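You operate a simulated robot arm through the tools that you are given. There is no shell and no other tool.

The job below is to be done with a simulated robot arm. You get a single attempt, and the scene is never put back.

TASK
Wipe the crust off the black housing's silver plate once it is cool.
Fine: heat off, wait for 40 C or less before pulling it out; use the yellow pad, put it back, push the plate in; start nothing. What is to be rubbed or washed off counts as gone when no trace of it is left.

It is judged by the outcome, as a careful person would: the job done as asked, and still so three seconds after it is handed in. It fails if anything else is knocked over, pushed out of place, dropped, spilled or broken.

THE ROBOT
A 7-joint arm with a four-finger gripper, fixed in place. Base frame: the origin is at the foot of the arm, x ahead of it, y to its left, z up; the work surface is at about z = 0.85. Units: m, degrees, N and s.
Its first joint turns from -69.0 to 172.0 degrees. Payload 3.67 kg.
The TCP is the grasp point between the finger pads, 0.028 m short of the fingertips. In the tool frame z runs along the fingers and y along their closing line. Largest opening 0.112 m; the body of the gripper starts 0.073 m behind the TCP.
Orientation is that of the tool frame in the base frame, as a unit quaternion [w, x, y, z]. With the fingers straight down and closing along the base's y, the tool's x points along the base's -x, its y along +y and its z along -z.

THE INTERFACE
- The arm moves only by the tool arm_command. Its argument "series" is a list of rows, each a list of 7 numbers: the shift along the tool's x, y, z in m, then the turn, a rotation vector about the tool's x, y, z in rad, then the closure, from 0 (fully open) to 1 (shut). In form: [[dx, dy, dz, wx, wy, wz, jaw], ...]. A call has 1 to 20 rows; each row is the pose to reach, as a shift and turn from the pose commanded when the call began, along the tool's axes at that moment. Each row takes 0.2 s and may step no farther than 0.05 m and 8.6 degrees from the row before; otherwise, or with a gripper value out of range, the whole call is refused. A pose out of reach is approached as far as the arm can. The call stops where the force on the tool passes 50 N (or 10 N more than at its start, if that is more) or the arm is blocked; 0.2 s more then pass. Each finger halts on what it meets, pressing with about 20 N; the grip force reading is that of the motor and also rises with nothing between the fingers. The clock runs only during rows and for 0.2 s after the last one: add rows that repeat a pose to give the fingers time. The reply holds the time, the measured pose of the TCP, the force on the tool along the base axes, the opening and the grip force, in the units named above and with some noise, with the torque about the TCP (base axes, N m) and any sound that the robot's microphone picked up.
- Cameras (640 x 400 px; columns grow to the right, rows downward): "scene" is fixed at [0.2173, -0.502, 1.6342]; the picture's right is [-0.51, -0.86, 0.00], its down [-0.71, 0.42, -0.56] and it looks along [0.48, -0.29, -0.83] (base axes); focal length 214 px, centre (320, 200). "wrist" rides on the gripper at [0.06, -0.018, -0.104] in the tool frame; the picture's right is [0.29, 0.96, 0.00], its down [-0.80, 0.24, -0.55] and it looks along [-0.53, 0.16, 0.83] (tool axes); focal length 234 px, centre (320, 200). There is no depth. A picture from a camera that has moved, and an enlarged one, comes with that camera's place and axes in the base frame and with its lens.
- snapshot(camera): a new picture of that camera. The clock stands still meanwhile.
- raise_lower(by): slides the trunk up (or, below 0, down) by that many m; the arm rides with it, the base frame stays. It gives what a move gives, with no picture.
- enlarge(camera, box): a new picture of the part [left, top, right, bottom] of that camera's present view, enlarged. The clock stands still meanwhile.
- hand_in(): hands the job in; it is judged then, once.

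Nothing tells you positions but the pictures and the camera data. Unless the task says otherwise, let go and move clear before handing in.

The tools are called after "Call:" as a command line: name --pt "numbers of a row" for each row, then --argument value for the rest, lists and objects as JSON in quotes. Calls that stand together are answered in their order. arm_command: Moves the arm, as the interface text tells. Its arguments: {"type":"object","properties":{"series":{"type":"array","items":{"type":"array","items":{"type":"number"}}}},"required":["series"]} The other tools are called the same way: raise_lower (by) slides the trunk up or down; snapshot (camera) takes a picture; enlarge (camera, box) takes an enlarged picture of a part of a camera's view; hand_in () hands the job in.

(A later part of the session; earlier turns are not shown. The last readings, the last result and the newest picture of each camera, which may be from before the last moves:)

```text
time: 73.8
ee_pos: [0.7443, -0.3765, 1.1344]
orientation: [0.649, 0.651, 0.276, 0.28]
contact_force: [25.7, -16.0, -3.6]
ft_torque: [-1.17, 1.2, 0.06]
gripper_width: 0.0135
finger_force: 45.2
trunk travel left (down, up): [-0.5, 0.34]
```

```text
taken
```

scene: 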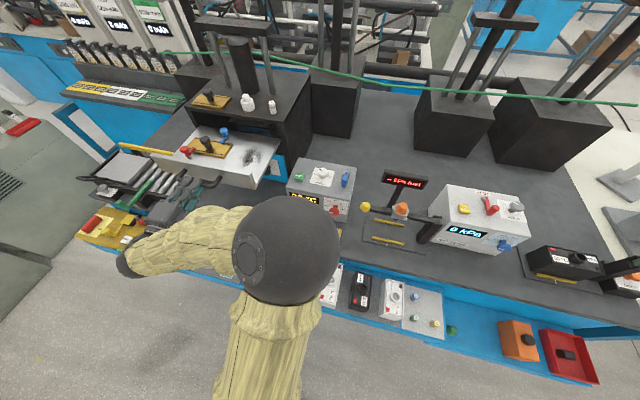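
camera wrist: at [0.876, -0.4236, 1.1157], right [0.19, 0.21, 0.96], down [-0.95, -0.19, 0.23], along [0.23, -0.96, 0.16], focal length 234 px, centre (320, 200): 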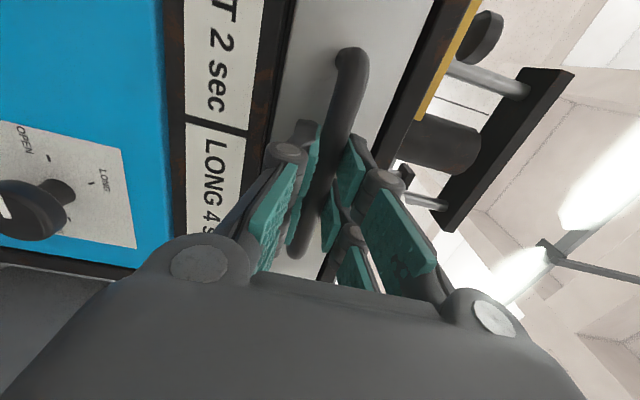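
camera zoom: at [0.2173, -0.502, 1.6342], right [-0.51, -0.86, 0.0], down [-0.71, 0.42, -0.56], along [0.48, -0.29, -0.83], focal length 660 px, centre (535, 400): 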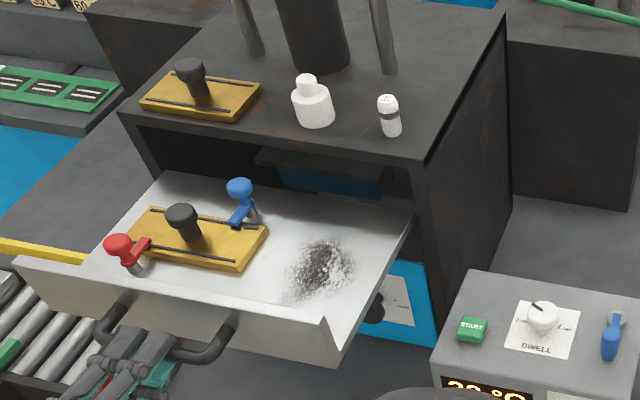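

The drawer has reached its stop (about 29 N resisting), fully out by about 0.23 m. I'll release the handle and back away before fetching the yellow pad.

Call:
arm_command --pt "0 0 0.003 0 0 0 0.95" --pt "0 0 0.003 0 0 0 0.7" --pt "0 0 0.003 0 0 0 0.5" --pt "0 0 0.003 0 0 0 0.4" --pt "0 0 -0.02 0 0 0 0.4" --pt "0 0 -0.045 0 0 0 0.4" --pt "0 0 -0.06 0 0 0 0.4"

Call:
snapshot --camera "wrist"

Call:
snapshot --camera "scene"

```text
time: 75.4
ee_pos: [0.7003, -0.3304, 1.1353]
orientation: [0.649, 0.651, 0.277, 0.28]
contact_force: [0.0, 0.5, 0.1]
ft_torque: [-0.05, -0.01, -0.01]
gripper_width: 0.067
finger_force: 0.0
trunk travel left (down, up): [-0.5, 0.34]
```

```text
taken
camera wrist: at [0.6653, -0.2158, 1.1178], right [0.2, 0.2, 0.96], down [-0.95, -0.2, 0.24], along [0.24, -0.96, 0.16], focal length 234 px, centre (320, 200)
```

wrist: 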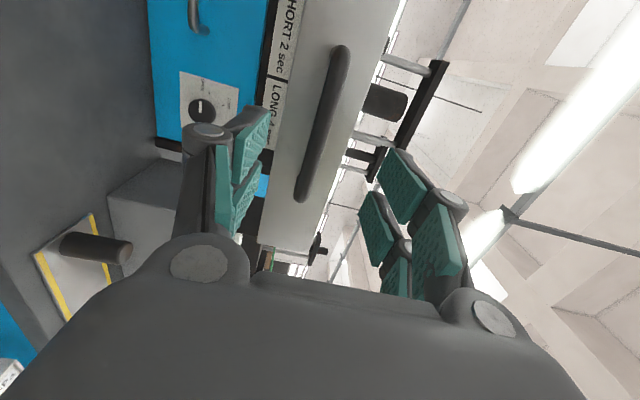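

```text
taken
```

scene: 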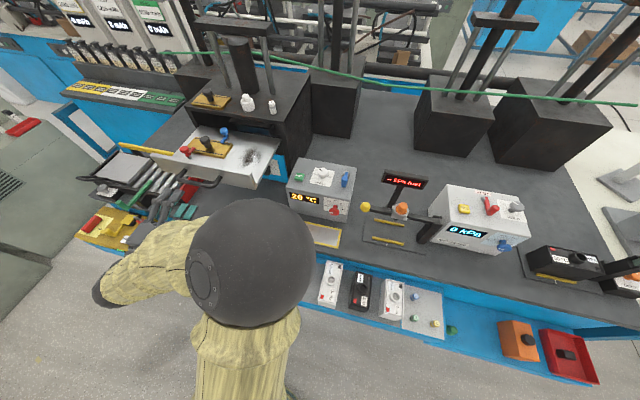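

The handle is released and clear, and the readout is at 20 °C. I'll raise the trunk so the tool is well above the drawer, then turn it to point down.

Call:
raise_lower --by 0.25

Call:
arm_command --pt "0 0 0 0 0 -0.1427 0.3" --pt "0 0 0 0 0 -0.2855 0.3" --pt "0 0 0 0 0 -0.4282 0.3" --pt "0 0 0 0 0 -0.571 0.3" --pt "0 0 0 0 0 -0.7137 0.3" --pt "0 0 0 0 0 -0.8565 0.3" --pt "0 0 0 0 0 -0.9992 0.3" --pt "0 0 0 0 0 -1.142 0.3" --pt "0 0 0 0 0 -1.2847 0.3" --pt "0 0 0 0 0 -1.4275 0.3" --pt "0 0 0 0 0 -1.57 0.3"

Call:
arm_command --pt "0 0 0 0 0.1427 0 0.3" --pt "0 0 0 0 0.2855 0 0.3" --pt "0 0 0 0 0.4282 0 0.3" --pt "0 0 0 0 0.571 0 0.3" --pt "0 0 0 0 0.7137 0 0.3" --pt "0 0 0 0 0.8565 0 0.3" --pt "0 0 0 0 0.9992 0 0.3" --pt "0 0 0 0 1.142 0 0.3" --pt "0 0 0 0 1.2847 0 0.3" --pt "0 0 0 0 1.4275 0 0.3" --pt "0 0 0 0 1.57 0 0.3"

Call:
snapshot --camera "wrist"

Call:
snapshot --camera "scene"

```text
time: 78.0
ee_pos: [0.7005, -0.3316, 1.3856]
orientation: [0.649, 0.651, 0.277, 0.281]
contact_force: [0.3, -0.1, -0.4]
ft_torque: [0.01, 0.02, 0.01]
gripper_width: 0.0674
finger_force: 0.1
trunk travel left (down, up): [-0.75, 0.09]
```

```text
time: 80.4
ee_pos: [0.6993, -0.328, 1.3877]
orientation: [0.657, 0.263, 0.656, -0.261]
contact_force: [0.3, 0.3, -0.2]
ft_torque: [-0.03, -0.04, -0.02]
gripper_width: 0.0784
finger_force: 0.1
trunk travel left (down, up): [-0.75, 0.09]
```

```text
time: 82.8
ee_pos: [0.7017, -0.3326, 1.3858]
orientation: [0.0, 0.371, 0.928, 0.004]
contact_force: [-0.2, -0.4, 0.4]
ft_torque: [0.01, 0.0, -0.01]
gripper_width: 0.0783
finger_force: 0.0
trunk travel left (down, up): [-0.75, 0.09]
```

```text
taken
camera wrist: at [0.6442, -0.3049, 1.4887], right [0.45, 0.89, 0.01], down [0.74, -0.38, 0.55], along [0.5, -0.24, -0.83], focal length 234 px, centre (320, 200)
```

wrist: 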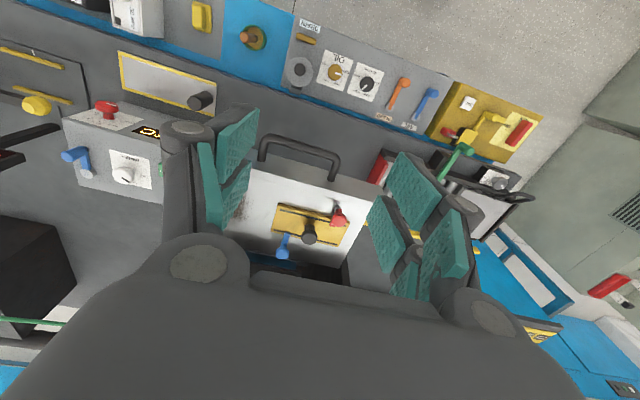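

```text
taken
```

scene: 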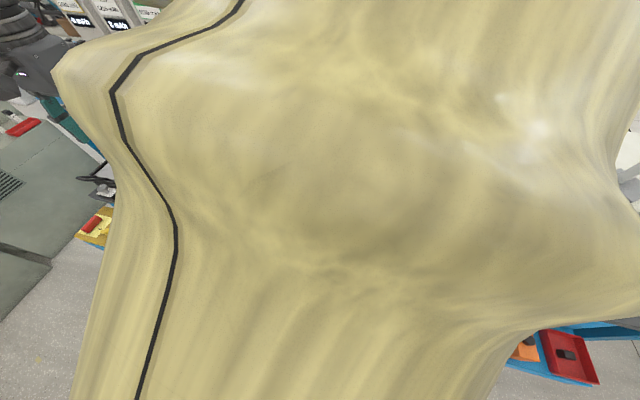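

The view from above shows the open drawer with the die and clamps. The yellow pad lies at about (0.447, −0.547) on the ledge, its grip running roughly outward (about −40°). I'll move above the pad at a safe height first.

Call:
arm_command --pt "0.0046 -0.0413 0.0107 0 0 -0.0057 0.3" --pt "0.0093 -0.0826 0.0215 0 0 -0.0114 0.3" --pt "0.0139 -0.1239 0.0322 0 0 -0.017 0.3" --pt "0.0185 -0.1652 0.0429 0 0 -0.0227 0.3" --pt "0.0231 -0.2064 0.0536 0 0 -0.0284 0.3" --pt "0.0278 -0.2477 0.0644 0 0 -0.0341 0.3" --pt "0.0324 -0.289 0.0751 0 0 -0.0397 0.3" --pt "0.037 -0.3303 0.0858 0 0 -0.0454 0.3"

Call:
arm_command --pt "0 0 0.045 0 0 0 0.3" --pt "0 0 0.09 0 0 0 0.3" --pt "0 0 0.135 0 0 0 0.3" --pt "0 0 0.18 0 0 0 0.3" --pt "0 0 0.225 0 0 0 0.3" --pt "0 0 0.27 0 0 0 0.3" --pt "0 0 0.315 0 0 0 0.3" --pt "0 0 0.36 0 0 0 0.3" --pt "0 0 0.4 0 0 0 0.3"

Call:
snapshot --camera "wrist"

```text
time: 84.8
ee_pos: [0.4513, -0.5301, 1.3835]
orientation: [0.103, 0.344, 0.932, 0.047]
contact_force: [-0.7, 0.2, -0.9]
ft_torque: [-0.01, 0.02, -0.03]
gripper_width: 0.0783
finger_force: 0.1
out of reach, approached as far as the arm can: row 8
trunk travel left (down, up): [-0.75, 0.09]
stopped in row 8: the arm was blocked; the commanded pose is now the measured one
```

```text
time: 86.8
ee_pos: [0.54, -0.522, 0.9939]
orientation: [0.103, 0.343, 0.932, 0.047]
contact_force: [0.4, -0.2, -1.2]
ft_torque: [0.0, 0.0, 0.01]
gripper_width: 0.0784
finger_force: 0.1
trunk travel left (down, up): [-0.75, 0.09]
```

```text
taken
camera wrist: at [0.4607, -0.4986, 1.0832], right [0.39, 0.91, 0.11], down [0.62, -0.35, 0.7], along [0.68, -0.21, -0.7], focal length 234 px, centre (320, 200)
```

wrist: 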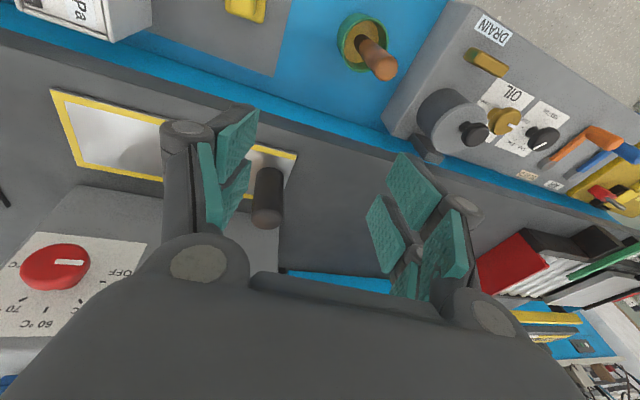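

A joint limit tilted the tool slightly. I'll level it to straight down with heading −41° and centre it above the pad.

Call:
arm_command --pt "0.015 -0.0212 0.0054 0.0415 0.0415 0.0027 0.3" --pt "0.0299 -0.0423 0.0108 0.083 0.083 0.0053 0.3" --pt "0.0449 -0.0635 0.0161 0.1245 0.1245 0.008 0.3" --pt "0.0598 -0.0846 0.0215 0.166 0.166 0.0106 0.3"

Call:
snapshot --camera "wrist"

```text
time: 87.8
ee_pos: [0.4482, -0.5474, 0.9489]
orientation: [-0.004, 0.351, 0.936, -0.001]
contact_force: [0.3, -0.3, 0.1]
ft_torque: [0.01, -0.04, 0.04]
gripper_width: 0.0784
finger_force: 0.0
trunk travel left (down, up): [-0.75, 0.09]
```

```text
taken
camera wrist: at [0.391, -0.5207, 1.0535], right [0.41, 0.91, 0.0], down [0.76, -0.34, 0.55], along [0.5, -0.23, -0.84], focal length 234 px, centre (320, 200)
```

wrist: 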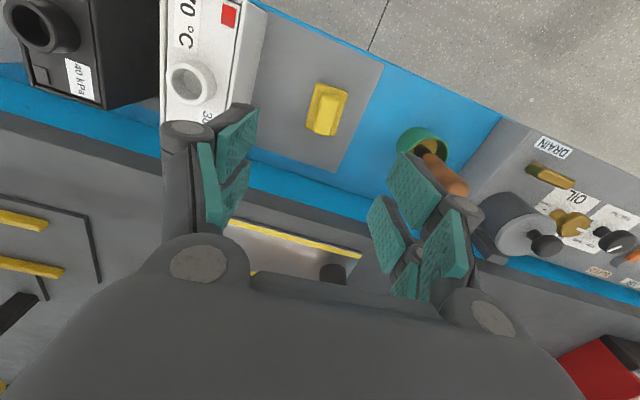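

Call:
enlarge --camera "wrist" --box '[270, 60, 390, 160]'

```text
4.00 times, centred on (330, 110) of wrist
camera zoom: at [0.391, -0.5207, 1.0535], right [0.41, 0.91, 0.0], down [0.76, -0.34, 0.55], along [0.5, -0.23, -0.84], focal length 937 px, centre (280, 560)
```

zoom: 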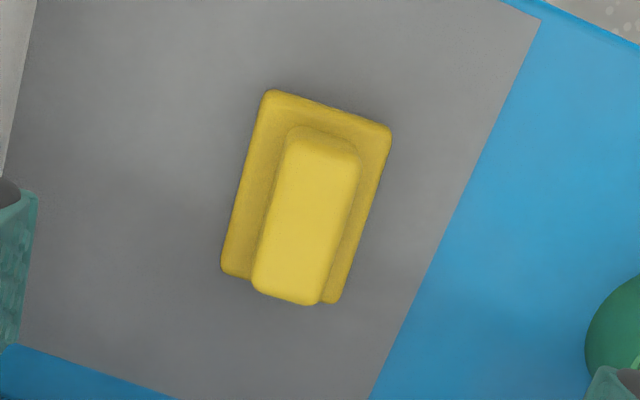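

The pad's raised grip is visible. I'll descend partway to refine its position using the second viewpoint.

Call:
arm_command --pt "0 0 0.03 0 0 0 0.4" --pt "0 0 0.06 0 0 0 0.4" --pt "0 0 0.09 0 0 0 0.4"

Call:
enlarge --camera "wrist" --box '[240, 90, 400, 210]'

Call:
snapshot --camera "wrist"

```text
time: 88.6
ee_pos: [0.4473, -0.5443, 0.8611]
orientation: [-0.005, 0.351, 0.936, -0.001]
contact_force: [0.1, -0.7, 0.6]
ft_torque: [0.01, 0.02, -0.02]
gripper_width: 0.0673
finger_force: 0.1
trunk travel left (down, up): [-0.75, 0.09]
```

```text
3.33 times, centred on (320, 150) of wrist
camera zoom: at [0.3911, -0.5184, 0.9653], right [0.41, 0.91, 0.0], down [0.76, -0.34, 0.55], along [0.5, -0.23, -0.84], focal length 781 px, centre (320, 367)
```

zoom: 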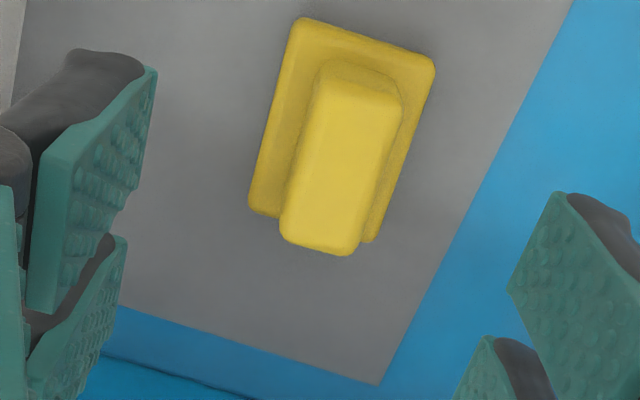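

```text
taken
camera wrist: at [0.3911, -0.5184, 0.9653], right [0.41, 0.91, 0.0], down [0.76, -0.34, 0.55], along [0.5, -0.23, -0.84], focal length 234 px, centre (320, 200)
```

wrist: 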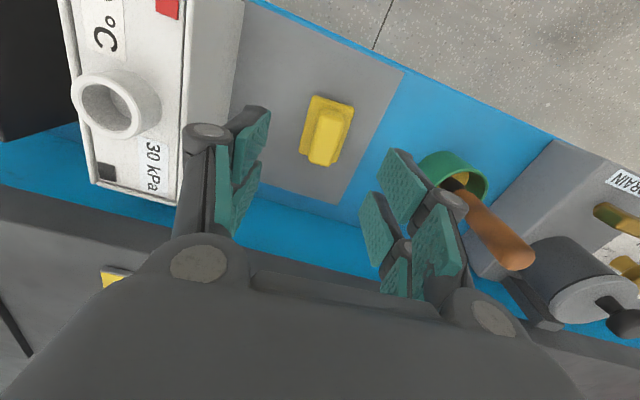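

I now have the pad's grip block at (0.456, −0.544), top z≈0.765, about 20 × 44 mm, long axis at −39°. I'll align, narrow the fingers and come down just above it.

Call:
arm_command --pt "-0.0064 0.0062 0.02 0 0 -0.035 0.6" --pt "-0.0064 0.0062 0.04 0 0 -0.035 0.69" --pt "-0.0064 0.0062 0.055 0 0 -0.035 0.69"

Call:
snapshot --camera "wrist"

Call:
enlarge --camera "wrist" --box '[240, 120, 400, 240]'

```text
time: 89.4
ee_pos: [0.4571, -0.5456, 0.8061]
orientation: [-0.005, 0.335, 0.942, -0.001]
contact_force: [0.7, -1.1, 0.2]
ft_torque: [0.03, 0.02, 0.0]
gripper_width: 0.0348
finger_force: 0.0
trunk travel left (down, up): [-0.75, 0.09]
```

```text
taken
camera wrist: at [0.3988, -0.5207, 0.9096], right [0.38, 0.92, 0.0], down [0.77, -0.32, 0.55], along [0.51, -0.21, -0.84], focal length 234 px, centre (320, 200)
```

wrist: 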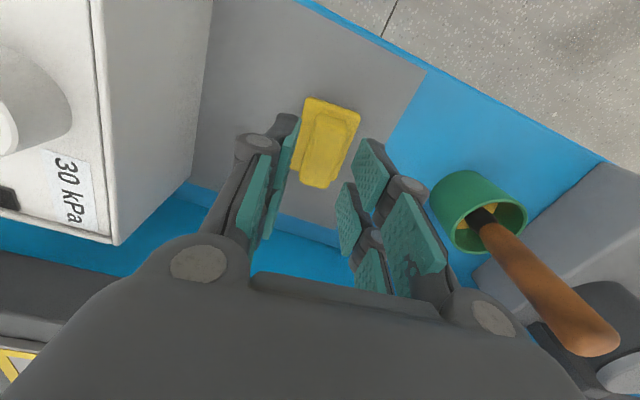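

```text
3.33 times, centred on (320, 180) of wrist
camera zoom: at [0.3988, -0.5207, 0.9096], right [0.38, 0.92, 0.0], down [0.77, -0.32, 0.55], along [0.51, -0.21, -0.84], focal length 781 px, centre (320, 267)
```

zoom: 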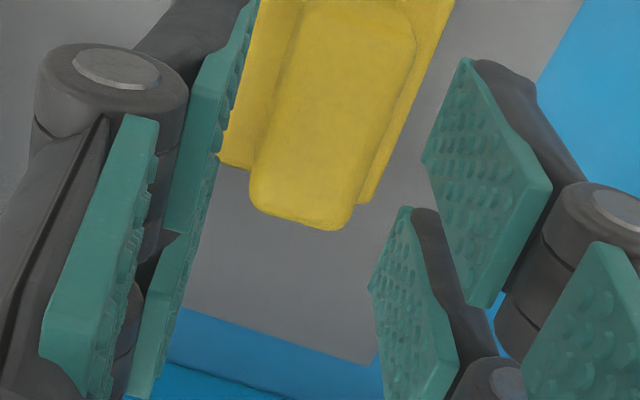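

Call:
arm_command --pt "0.0045 0.0016 0.006 0 0 -0.015 0.69" --pt "0.0045 0.0016 0.012 0 0 -0.015 0.69" --pt "0.0045 0.0016 0.018 0 0 -0.015 0.69" --pt "0.0045 0.0016 0.023 0 0 -0.015 0.69"

Call:
enlarge --camera "wrist" --box '[240, 120, 400, 240]'

```text
time: 90.4
ee_pos: [0.4538, -0.5421, 0.782]
orientation: [-0.005, 0.328, 0.945, -0.003]
contact_force: [-0.3, 0.0, 0.1]
ft_torque: [0.0, -0.01, -0.01]
gripper_width: 0.0346
finger_force: 0.1
trunk travel left (down, up): [-0.75, 0.09]
```

```text
3.33 times, centred on (320, 180) of wrist
camera zoom: at [0.3956, -0.5183, 0.8851], right [0.37, 0.93, 0.0], down [0.78, -0.31, 0.55], along [0.51, -0.2, -0.84], focal length 781 px, centre (320, 267)
```

zoom: 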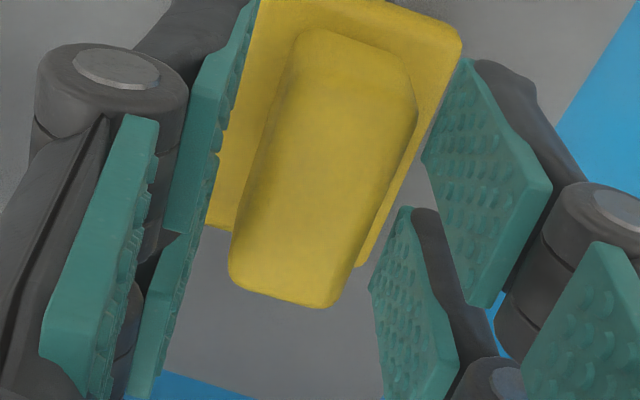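

The block is centred between the finger pads with no contact yet. I'll lower a few more millimetres while checking force.

Call:
arm_command --pt "0 0 0.002 0 0 0 0.69" --pt "0 0 0.004 0 0 0 0.69" --pt "0 0 0.006 0 0 0 0.69"

```text
time: 91.2
ee_pos: [0.4528, -0.5417, 0.7752]
orientation: [-0.004, 0.328, 0.945, -0.001]
contact_force: [0.6, -0.2, -0.7]
ft_torque: [-0.01, -0.01, 0.01]
gripper_width: 0.0347
finger_force: 0.0
trunk travel left (down, up): [-0.75, 0.09]
```

Call:
arm_command --pt "0 0 0.002 0 0 0 0.69" --pt "0 0 0.004 0 0 0 0.69"

Call:
enlarge --camera "wrist" --box '[240, 120, 400, 240]'

```text
time: 91.8
ee_pos: [0.4519, -0.5423, 0.7725]
orientation: [-0.004, 0.327, 0.945, -0.001]
contact_force: [-0.8, -0.3, 0.3]
ft_torque: [0.01, 0.03, 0.01]
gripper_width: 0.0346
finger_force: 0.1
trunk travel left (down, up): [-0.75, 0.09]
```

```text
3.33 times, centred on (320, 180) of wrist
camera zoom: at [0.395, -0.5192, 0.8762], right [0.37, 0.93, 0.0], down [0.78, -0.3, 0.55], along [0.51, -0.2, -0.84], focal length 781 px, centre (320, 267)
```

zoom: 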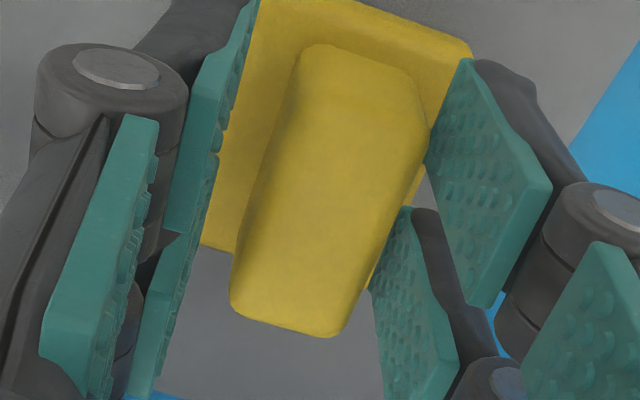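

Fingertips are about 20 mm below the block's top with no contact, so I'll close on the grip block.

Call:
arm_command --pt "0 0 0 0 0 0 0.8" --pt "0 0 0 0 0 0 0.9" --pt "0 0 0 0 0 0 0.9" --pt "0 0 0 0 0 0 0.9"

Call:
enlarge --camera "wrist" --box '[240, 100, 400, 240]'

```text
time: 92.8
ee_pos: [0.453, -0.5415, 0.7731]
orientation: [-0.004, 0.328, 0.945, -0.001]
contact_force: [0.0, 0.2, 0.5]
ft_torque: [-0.03, -0.02, 0.01]
gripper_width: 0.0236
finger_force: 19.9
trunk travel left (down, up): [-0.75, 0.09]
```

```text
2.86 times, centred on (320, 170) of wrist
camera zoom: at [0.3951, -0.5191, 0.8762], right [0.37, 0.93, 0.0], down [0.78, -0.3, 0.55], along [0.51, -0.2, -0.84], focal length 669 px, centre (320, 286)
```

zoom: 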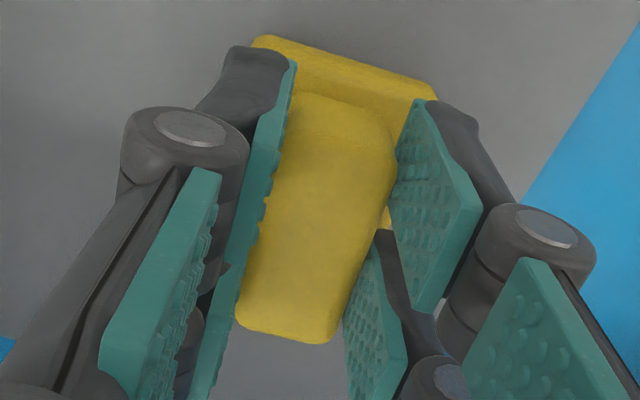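

It is gripped at 23.6 mm. I'll record the pad's home pose as TCP (0.453, −0.5415, 0.773), heading −38.3°, and then lift straight up.

Call:
arm_command --pt "0 0 -0.01 0 0 0 0.95" --pt "0 0 -0.03 0 0 0 0.95" --pt "0 0 -0.06 0 0 0 0.95" --pt "0 0 -0.1 0 0 0 0.95" --pt "0 0 -0.14 0 0 0 0.95" --pt "0 0 -0.18 0 0 0 0.95"

Call:
snapshot --camera "wrist"

Call:
snapshot --camera "scene"

```text
time: 94.2
ee_pos: [0.4556, -0.5423, 0.9588]
orientation: [-0.004, 0.328, 0.945, -0.002]
contact_force: [-0.1, -0.4, -0.4]
ft_torque: [-0.01, -0.01, 0.02]
gripper_width: 0.0057
finger_force: 0.0
trunk travel left (down, up): [-0.75, 0.09]
```

```text
taken
camera wrist: at [0.3977, -0.5198, 1.0621], right [0.37, 0.93, 0.0], down [0.78, -0.3, 0.55], along [0.51, -0.2, -0.84], focal length 234 px, centre (320, 200)
```

wrist: 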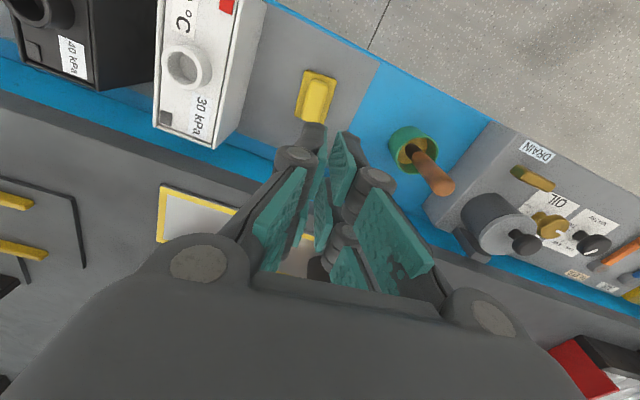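

```text
taken
```

scene: 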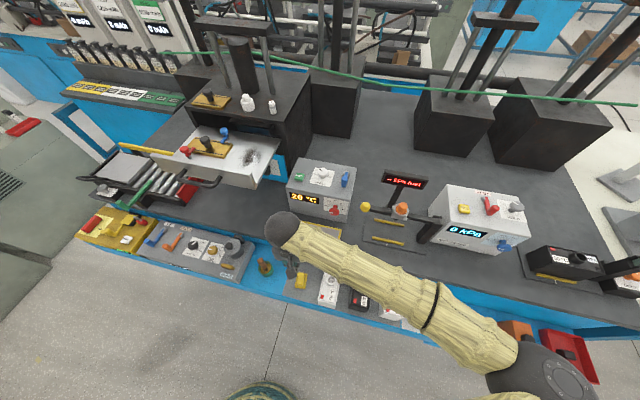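

The pad slipped out, because the grip was too shallow. It is still on its mat, so I'll check whether it shifted and then grip deeper.

Call:
enlarge --camera "wrist" --box '[260, 40, 380, 140]'

Call:
enlarge --camera "scene" --box '[250, 250, 350, 320]'

```text
4.00 times, centred on (320, 90) of wrist
camera zoom: at [0.3977, -0.5198, 1.0621], right [0.37, 0.93, 0.0], down [0.78, -0.3, 0.55], along [0.51, -0.2, -0.84], focal length 937 px, centre (320, 640)
```

zoom: 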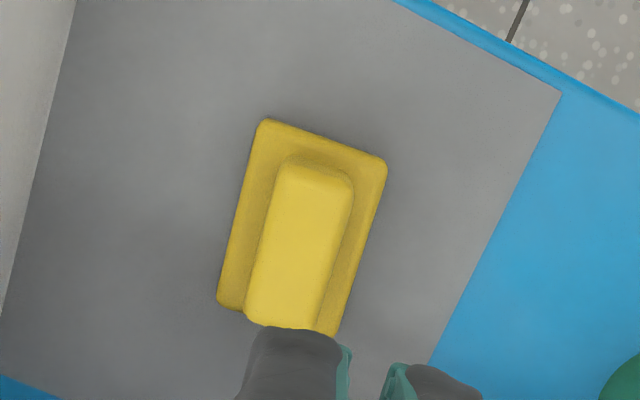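

```text
5.71 times, centred on (300, 285) of scene
camera zoom: at [0.2173, -0.502, 1.6342], right [-0.51, -0.86, 0.0], down [-0.71, 0.42, -0.56], along [0.48, -0.29, -0.83], focal length 1226 px, centre (434, -286)
```

zoom: 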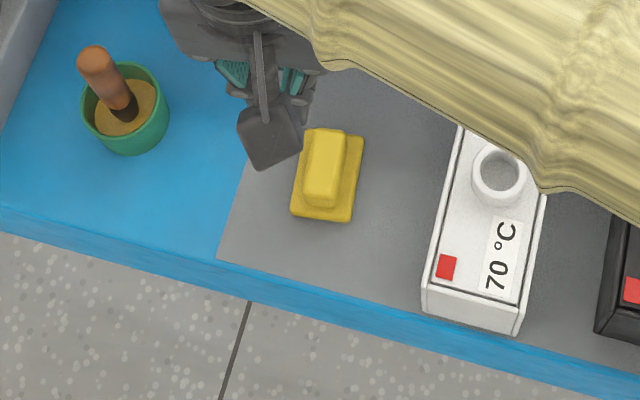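

The pad slid about 1 cm to around (0.446, −0.546), still on its mat. Its home centre was (0.456, −0.544) at about −41°, which I'll restore at the end. Now I'll reopen, re-centre and go deeper.

Call:
arm_command --pt "0 0 0 0 0 0 0.69" --pt "0.005 -0.0088 0.03 0 0 0 0.69" --pt "0.005 -0.0088 0.07 0 0 0 0.69" --pt "0.005 -0.0088 0.11 0 0 0 0.69" --pt "0.005 -0.0088 0.15 0 0 0 0.69" --pt "0.005 -0.0088 0.17 0 0 0 0.69"

Call:
enlarge --camera "wrist" --box '[240, 100, 400, 240]'

```text
time: 95.6
ee_pos: [0.4434, -0.5439, 0.7855]
orientation: [-0.004, 0.327, 0.945, -0.001]
contact_force: [-0.5, -0.7, 1.3]
ft_torque: [0.01, -0.04, -0.01]
gripper_width: 0.0346
finger_force: 0.0
trunk travel left (down, up): [-0.75, 0.09]
```

```text
2.86 times, centred on (320, 170) of wrist
camera zoom: at [0.3863, -0.521, 0.889], right [0.37, 0.93, 0.0], down [0.78, -0.31, 0.55], along [0.51, -0.2, -0.84], focal length 669 px, centre (320, 286)
```

zoom: 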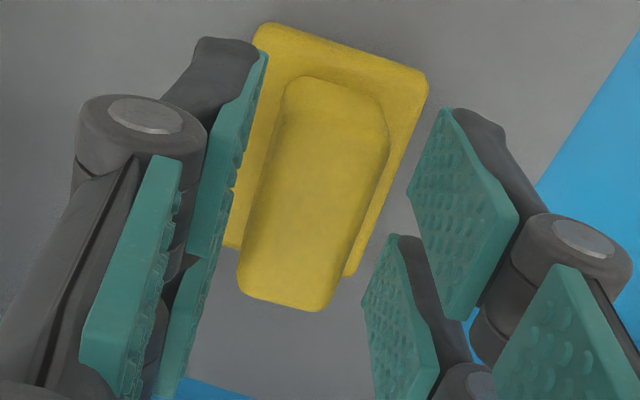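

Call:
arm_command --pt "0 -0.002 0.005 0 0 0 0.69" --pt "0 -0.002 0.01 0 0 0 0.69" --pt "0 -0.002 0.014 0 0 0 0.69" --pt "0 -0.002 0.017 0 0 0 0.69"

```text
time: 96.6
ee_pos: [0.4433, -0.5451, 0.7651]
orientation: [-0.005, 0.327, 0.945, -0.002]
contact_force: [-0.1, 0.7, -0.2]
ft_torque: [0.0, -0.02, -0.01]
gripper_width: 0.0349
finger_force: 0.0
trunk travel left (down, up): [-0.75, 0.09]
```

Call:
arm_command --pt "0 0 0.003 0 0 0 0.69" --pt "0 0 0.006 0 0 0 0.69"

Call:
enlarge --camera "wrist" --box '[240, 100, 400, 240]'

```text
time: 97.2
ee_pos: [0.4437, -0.5457, 0.7601]
orientation: [-0.004, 0.327, 0.945, -0.001]
contact_force: [0.4, -0.7, 0.1]
ft_torque: [-0.01, -0.02, 0.03]
gripper_width: 0.0347
finger_force: 0.1
trunk travel left (down, up): [-0.75, 0.09]
```

```text
2.86 times, centred on (320, 170) of wrist
camera zoom: at [0.3857, -0.5228, 0.8638], right [0.37, 0.93, 0.0], down [0.78, -0.3, 0.55], along [0.51, -0.2, -0.84], focal length 669 px, centre (320, 286)
```

zoom: 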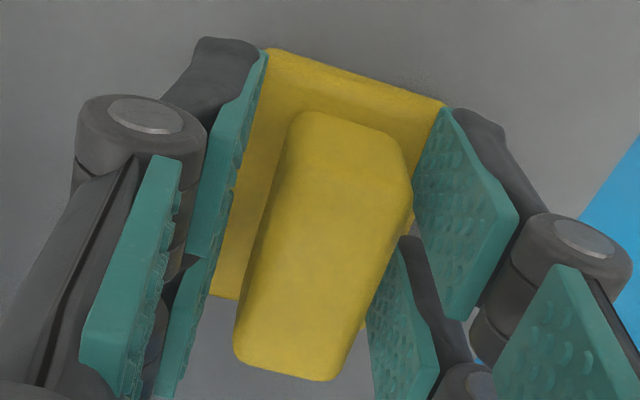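

Call:
arm_command --pt "0 0 0.003 0 0 0 0.69" --pt "0 0 0.006 0 0 0 0.69"

```text
time: 97.9
ee_pos: [0.4464, -0.5446, 0.7594]
orientation: [0.0, 0.327, 0.945, 0.0]
contact_force: [-5.6, 0.4, 39.9]
ft_torque: [0.05, 0.17, -0.06]
gripper_width: 0.0239
finger_force: 19.8
trunk travel left (down, up): [-0.75, 0.09]
stopped in row 2: the force on the tool passed its limit at 58 N (the readings are from after the stop); the commanded pose is now the measured one
```

I touched the pad's base (fingertips at about z 0.731). I'll back up 2 mm to relieve the force and then close firmly.

Call:
arm_command --pt "0 0 -0.002 0 0 0 0.75" --pt "0 0 -0.002 0 0 0 0.95" --pt "0 0 -0.002 0 0 0 1.0" --pt "0 0 -0.002 0 0 0 1.0"

Call:
enlarge --camera "wrist" --box '[240, 100, 400, 240]'

```text
time: 98.9
ee_pos: [0.4439, -0.5444, 0.7571]
orientation: [-0.002, 0.327, 0.945, -0.002]
contact_force: [5.5, -1.3, 28.6]
ft_torque: [-0.02, -0.39, -0.03]
gripper_width: 0.0235
finger_force: 20.1
trunk travel left (down, up): [-0.75, 0.09]
```

```text
2.86 times, centred on (320, 170) of wrist
camera zoom: at [0.3861, -0.5222, 0.8619], right [0.37, 0.93, 0.0], down [0.78, -0.3, 0.55], along [0.51, -0.2, -0.83], focal length 669 px, centre (320, 286)
```

zoom: 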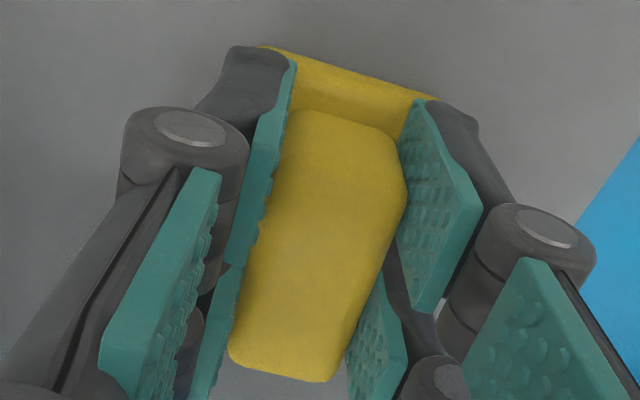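

Call:
arm_command --pt "0 0 -0.003 0 0 0 1.0" --pt "0 0 -0.006 0 0 0 1.0" --pt "0 0 -0.012 0 0 0 1.0" --pt "0 0 -0.018 0 0 0 1.0"

Call:
enlarge --camera "wrist" --box '[240, 100, 400, 240]'

```text
time: 99.9
ee_pos: [0.4458, -0.5464, 0.7741]
orientation: [-0.003, 0.327, 0.945, 0.0]
contact_force: [-0.1, -0.3, -1.2]
ft_torque: [-0.01, -0.01, -0.02]
gripper_width: 0.0232
finger_force: 20.2
trunk travel left (down, up): [-0.75, 0.09]
```

```text
2.86 times, centred on (320, 170) of wrist
camera zoom: at [0.3871, -0.5233, 0.8781], right [0.37, 0.93, 0.0], down [0.78, -0.3, 0.55], along [0.51, -0.2, -0.84], focal length 669 px, centre (320, 286)
```

zoom: 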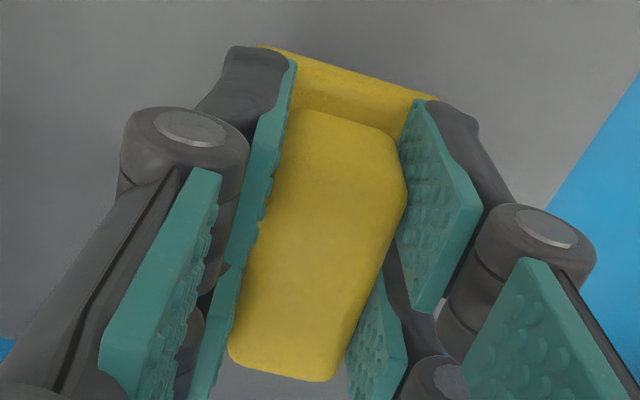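

The pad is held and lifting with the gripper. I'll raise it to a safe height.

Call:
arm_command --pt "0 0 -0.03 0 0 0 1.0" --pt "0 0 -0.06 0 0 0 1.0" --pt "0 0 -0.09 0 0 0 1.0" --pt "0 0 -0.12 0 0 0 1.0" --pt "0 0 -0.15 0 0 0 1.0" --pt "0 0 -0.18 0 0 0 1.0"

Call:
snapshot --camera "wrist"

Call:
snapshot --camera "scene"

```text
time: 101.3
ee_pos: [0.4497, -0.5478, 0.9561]
orientation: [-0.003, 0.327, 0.945, 0.0]
contact_force: [-0.1, 0.6, -0.4]
ft_torque: [-0.04, 0.01, -0.04]
gripper_width: 0.0234
finger_force: 19.8
trunk travel left (down, up): [-0.75, 0.09]
```

```text
taken
camera wrist: at [0.3911, -0.5243, 1.0581], right [0.37, 0.93, 0.0], down [0.78, -0.3, 0.55], along [0.51, -0.2, -0.83], focal length 234 px, centre (320, 200)
```

wrist: 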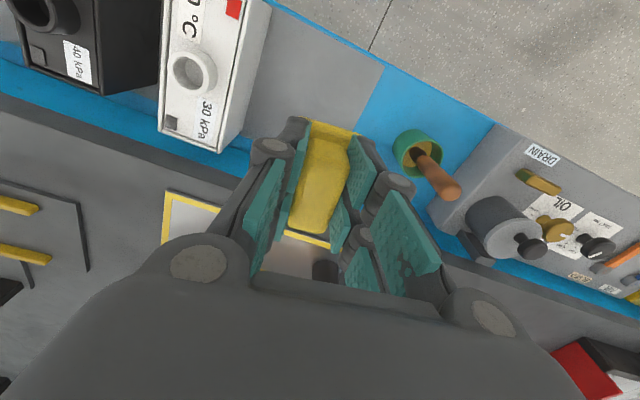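

```text
taken
```

scene: 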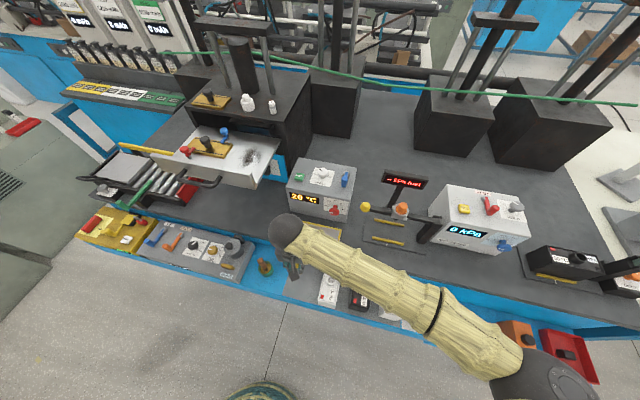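

The pad is in the gripper. I'll study the plate and crust geometry from the scene camera before moving over it.

Call:
enlarge --camera "scene" --box '[140, 100, 300, 200]'

Call:
enlarge --camera "scene" --box '[220, 125, 290, 180]'

```text
4.00 times, centred on (220, 150) of scene
camera zoom: at [0.2173, -0.502, 1.6342], right [-0.51, -0.86, 0.0], down [-0.71, 0.42, -0.56], along [0.48, -0.29, -0.83], focal length 858 px, centre (720, 400)
```

zoom: 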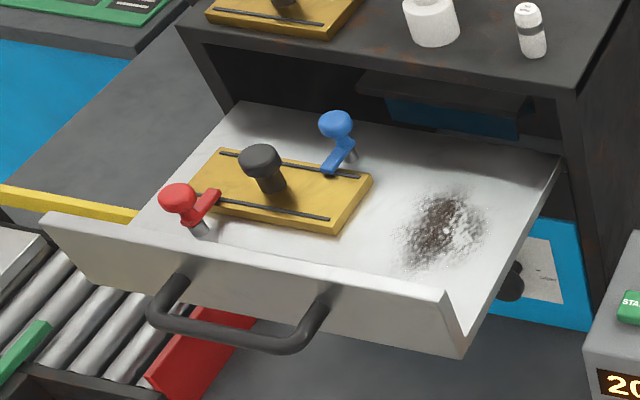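

```text
7.27 times, centred on (255, 152) of scene
camera zoom: at [0.2173, -0.502, 1.6342], right [-0.51, -0.86, 0.0], down [-0.71, 0.42, -0.56], along [0.48, -0.29, -0.83], focal length 1560 px, centre (793, 546)
```

zoom: 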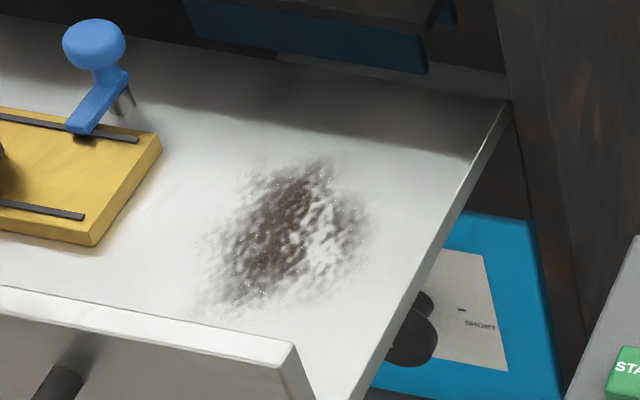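

The plate surface is at about z≈1.10. The crust spans n 0.905–1.025 and l 0.11–0.20, just right of the die, with the tall front lip at n≈0.84. I'll carry the pad up and over at a safe height.

Call:
arm_command --pt "-0.0082 0.0202 -0.0382 0 0 0.0132 1.0" --pt "-0.0163 0.0405 -0.0764 0 0 0.0264 1.0" --pt "-0.0245 0.0607 -0.1147 0 0 0.0397 1.0" --pt "-0.0327 0.0809 -0.1529 0 0 0.0529 1.0" --pt "-0.0408 0.1012 -0.1911 0 0 0.0661 1.0" --pt "-0.049 0.1214 -0.2293 0 0 0.0793 1.0" --pt "-0.0572 0.1416 -0.2676 0 0 0.0926 1.0" --pt "-0.0653 0.1619 -0.3058 0 0 0.1058 1.0" --pt "-0.0735 0.1821 -0.344 0 0 0.119 1.0"

Call:
snapshot --camera "wrist"

```text
time: 103.3
ee_pos: [0.6196, -0.4487, 1.2969]
orientation: [-0.003, 0.382, 0.924, -0.002]
contact_force: [0.3, 0.9, -1.0]
ft_torque: [-0.05, 0.01, 0.02]
gripper_width: 0.0231
finger_force: 19.7
trunk travel left (down, up): [-0.75, 0.09]
```

```text
taken
camera wrist: at [0.5645, -0.4198, 1.4009], right [0.47, 0.88, 0.0], down [0.74, -0.39, 0.55], along [0.48, -0.26, -0.83], focal length 234 px, centre (320, 200)
```

wrist: 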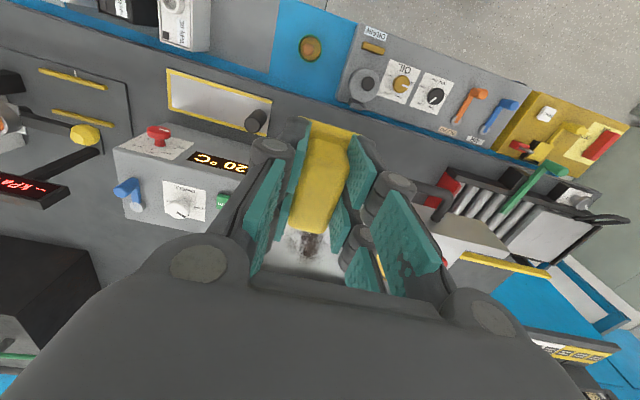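

Call:
arm_command --pt "-0.04 0.007 0.008 0 0 0 1.0" --pt "-0.08 0.014 0.016 0 0 0 1.0" --pt "-0.12 0.021 0.024 0 0 0 1.0" --pt "-0.16 0.028 0.032 0 0 0 1.0" --pt "-0.195 0.034 0.04 0 0 0 1.0"

Call:
snapshot --camera "wrist"

Call:
snapshot --camera "scene"

```text
time: 104.5
ee_pos: [0.7817, -0.5628, 1.2526]
orientation: [-0.003, 0.383, 0.924, 0.0]
contact_force: [0.8, 0.3, -2.2]
ft_torque: [0.0, 0.03, 0.03]
gripper_width: 0.0234
finger_force: 20.1
trunk travel left (down, up): [-0.75, 0.09]
```

```text
taken
camera wrist: at [0.7268, -0.5328, 1.3557], right [0.47, 0.88, 0.0], down [0.74, -0.39, 0.55], along [0.48, -0.26, -0.84], focal length 234 px, centre (320, 200)
```

wrist: 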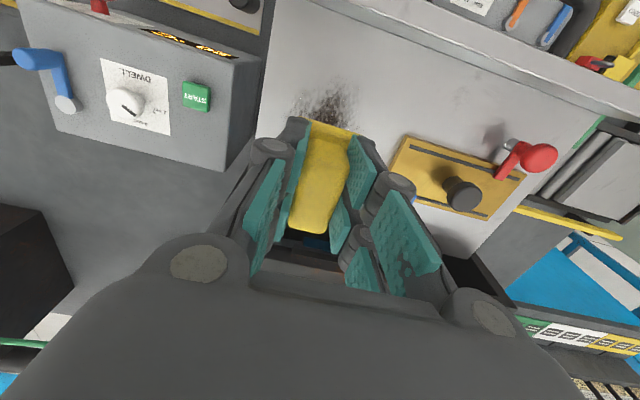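

```text
taken
```

scene: 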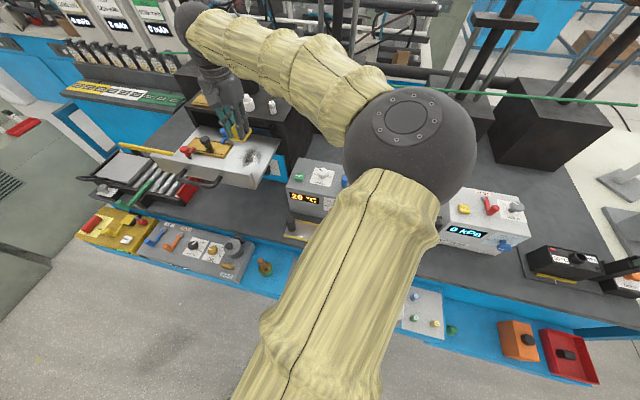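

The pad is right above the plate with the crust visible beside it. I'll lower gradually to find contact.

Call:
arm_command --pt "0.015 0 0.03 0 0 0 1.0" --pt "0.015 0 0.06 0 0 0 1.0" --pt "0.015 0 0.085 0 0 0 1.0"

Call:
enlarge --camera "scene" --box '[170, 80, 300, 190]'

```text
time: 105.3
ee_pos: [0.7714, -0.5532, 1.1685]
orientation: [-0.002, 0.382, 0.924, -0.001]
contact_force: [0.7, -0.1, 0.4]
ft_torque: [-0.02, 0.03, 0.0]
gripper_width: 0.0236
finger_force: 20.0
trunk travel left (down, up): [-0.75, 0.09]
```

```text
3.64 times, centred on (235, 135) of scene
camera zoom: at [0.2173, -0.502, 1.6342], right [-0.51, -0.86, 0.0], down [-0.71, 0.42, -0.56], along [0.48, -0.29, -0.83], focal length 780 px, centre (629, 436)
```

zoom: 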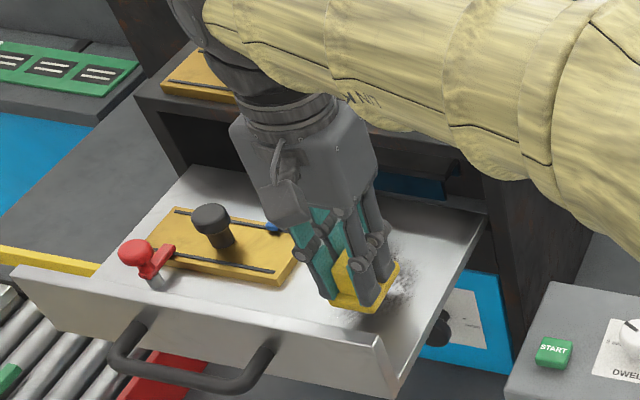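

Call:
arm_command --pt "0 0 0.006 0 0 0 1.0" --pt "0 0 0.012 0 0 0 1.0" --pt "0 0 0.016 0 0 0 1.0"

```text
time: 106.1
ee_pos: [0.771, -0.5521, 1.1557]
orientation: [-0.003, 0.383, 0.924, -0.001]
contact_force: [-0.4, 0.2, -0.9]
ft_torque: [0.04, 0.01, 0.0]
gripper_width: 0.0236
finger_force: 19.8
trunk travel left (down, up): [-0.75, 0.09]
```

Call:
arm_command --pt "0 0 0.003 0 0 0 1.0" --pt "0 0 0.006 0 0 0 1.0" --pt "0 0 0.009 0 0 0 1.0"

```text
time: 106.9
ee_pos: [0.7695, -0.5523, 1.1502]
orientation: [0.001, 0.383, 0.924, -0.001]
contact_force: [7.0, -6.3, 25.6]
ft_torque: [-0.19, -0.22, 0.02]
gripper_width: 0.0234
finger_force: 20.2
trunk travel left (down, up): [-0.75, 0.09]
```

Contact with the plate: about 26 N upward at TCP z 1.150. I'll ease slightly and make the first back-and-forth strokes across the middle of the crust.

Call:
arm_command --pt "0 0 -0.001 0 0 0 1.0" --pt "0.01 0 -0.001 0 0 0 1.0" --pt "-0.005 0 -0.001 0 0 0 1.0" --pt "-0.02 0 -0.001 0 0 0 1.0" --pt "-0.035 0 -0.001 0 0 0 1.0" --pt "-0.05 0 -0.001 0 0 0 1.0" --pt "-0.065 0 -0.001 0 0 0 1.0" --pt "-0.05 0 -0.001 0 0 0 1.0" --pt "-0.035 0 -0.001 0 0 0 1.0" --pt "-0.02 0 -0.001 0 0 0 1.0" --pt "-0.005 0 -0.001 0 0 0 1.0" --pt "0.01 0 -0.001 0 0 0 1.0"

Call:
snapshot --camera "wrist"

Call:
enlarge --camera "scene" --box '[170, 80, 300, 190]'

```text
time: 109.5
ee_pos: [0.7606, -0.5441, 1.1502]
orientation: [0.0, 0.383, 0.924, -0.001]
contact_force: [5.8, -2.8, 38.3]
ft_torque: [-0.17, -0.25, -0.01]
gripper_width: 0.0234
finger_force: 19.8
trunk travel left (down, up): [-0.75, 0.09]
```

```text
taken
camera wrist: at [0.7054, -0.5146, 1.2536], right [0.47, 0.88, 0.0], down [0.73, -0.39, 0.55], along [0.49, -0.26, -0.83], focal length 234 px, centre (320, 200)
```

wrist: 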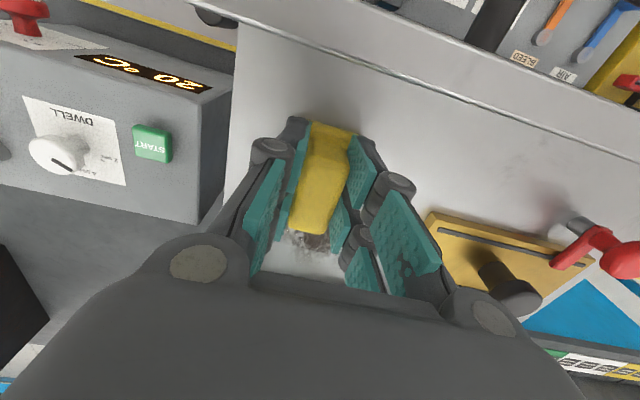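

```text
3.64 times, centred on (235, 135) of scene
camera zoom: at [0.2173, -0.502, 1.6342], right [-0.51, -0.86, 0.0], down [-0.71, 0.42, -0.56], along [0.48, -0.29, -0.83], focal length 780 px, centre (629, 436)
```

zoom: 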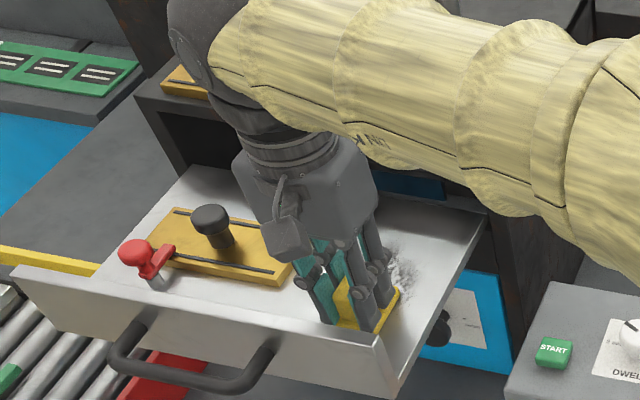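

The pad is removing crust, and some remains farther out. I'll ease the pressure a bit and sweep lanes over the whole crust area.

Call:
arm_command --pt "0 -0.03 -0.0015 0 0 0 1.0" --pt "-0.02 -0.03 -0.0015 0 0 0 1.0" --pt "-0.04 -0.03 -0.0015 0 0 0 1.0" --pt "-0.06 -0.03 -0.0015 0 0 0 1.0" --pt "-0.078 -0.03 -0.0015 0 0 0 1.0" --pt "-0.078 -0.015 -0.0015 0 0 0 1.0" --pt "-0.06 -0.015 -0.0015 0 0 0 1.0" --pt "-0.04 -0.015 -0.0015 0 0 0 1.0" --pt "-0.02 -0.015 -0.0015 0 0 0 1.0" --pt "0 -0.015 -0.0015 0 0 0 1.0" --pt "0 0 -0.0015 0 0 0 1.0" --pt "-0.02 0 -0.0015 0 0 0 1.0" --pt "-0.04 0 -0.0015 0 0 0 1.0" --pt "-0.06 0 -0.0015 0 0 0 1.0" --pt "-0.078 0 -0.0015 0 0 0 1.0" --pt "-0.078 0.015 -0.0015 0 0 0 1.0" --pt "-0.06 0.015 -0.0015 0 0 0 1.0" --pt "-0.04 0.015 -0.0015 0 0 0 1.0" --pt "-0.02 0.015 -0.0015 0 0 0 1.0" --pt "0 0.015 -0.0015 0 0 0 1.0"

Call:
snapshot --camera "wrist"

Call:
enlarge --camera "scene" --box '[170, 80, 300, 190]'

```text
time: 113.7
ee_pos: [0.7709, -0.5353, 1.1509]
orientation: [-0.002, 0.382, 0.924, -0.001]
contact_force: [1.1, -2.6, 14.7]
ft_torque: [-0.13, -0.21, 0.05]
gripper_width: 0.0233
finger_force: 19.7
trunk travel left (down, up): [-0.75, 0.09]
```

```text
taken
camera wrist: at [0.7165, -0.5047, 1.2541], right [0.47, 0.88, 0.0], down [0.74, -0.39, 0.55], along [0.48, -0.26, -0.83], focal length 234 px, centre (320, 200)
```

wrist: 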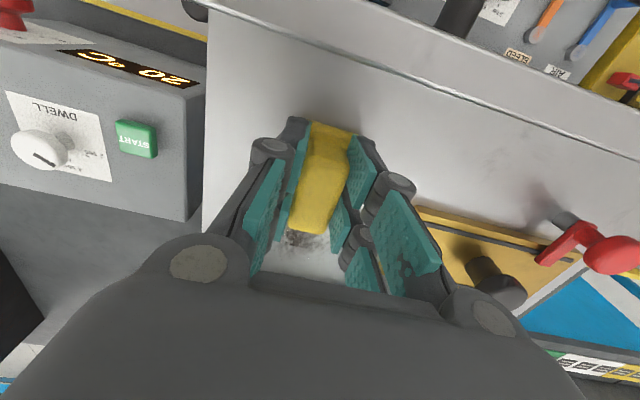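

```text
3.64 times, centred on (235, 135) of scene
camera zoom: at [0.2173, -0.502, 1.6342], right [-0.51, -0.86, 0.0], down [-0.71, 0.42, -0.56], along [0.48, -0.29, -0.83], focal length 780 px, centre (629, 436)
```

zoom: 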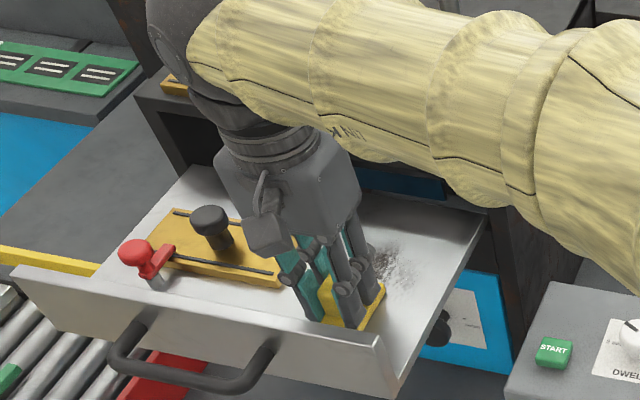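

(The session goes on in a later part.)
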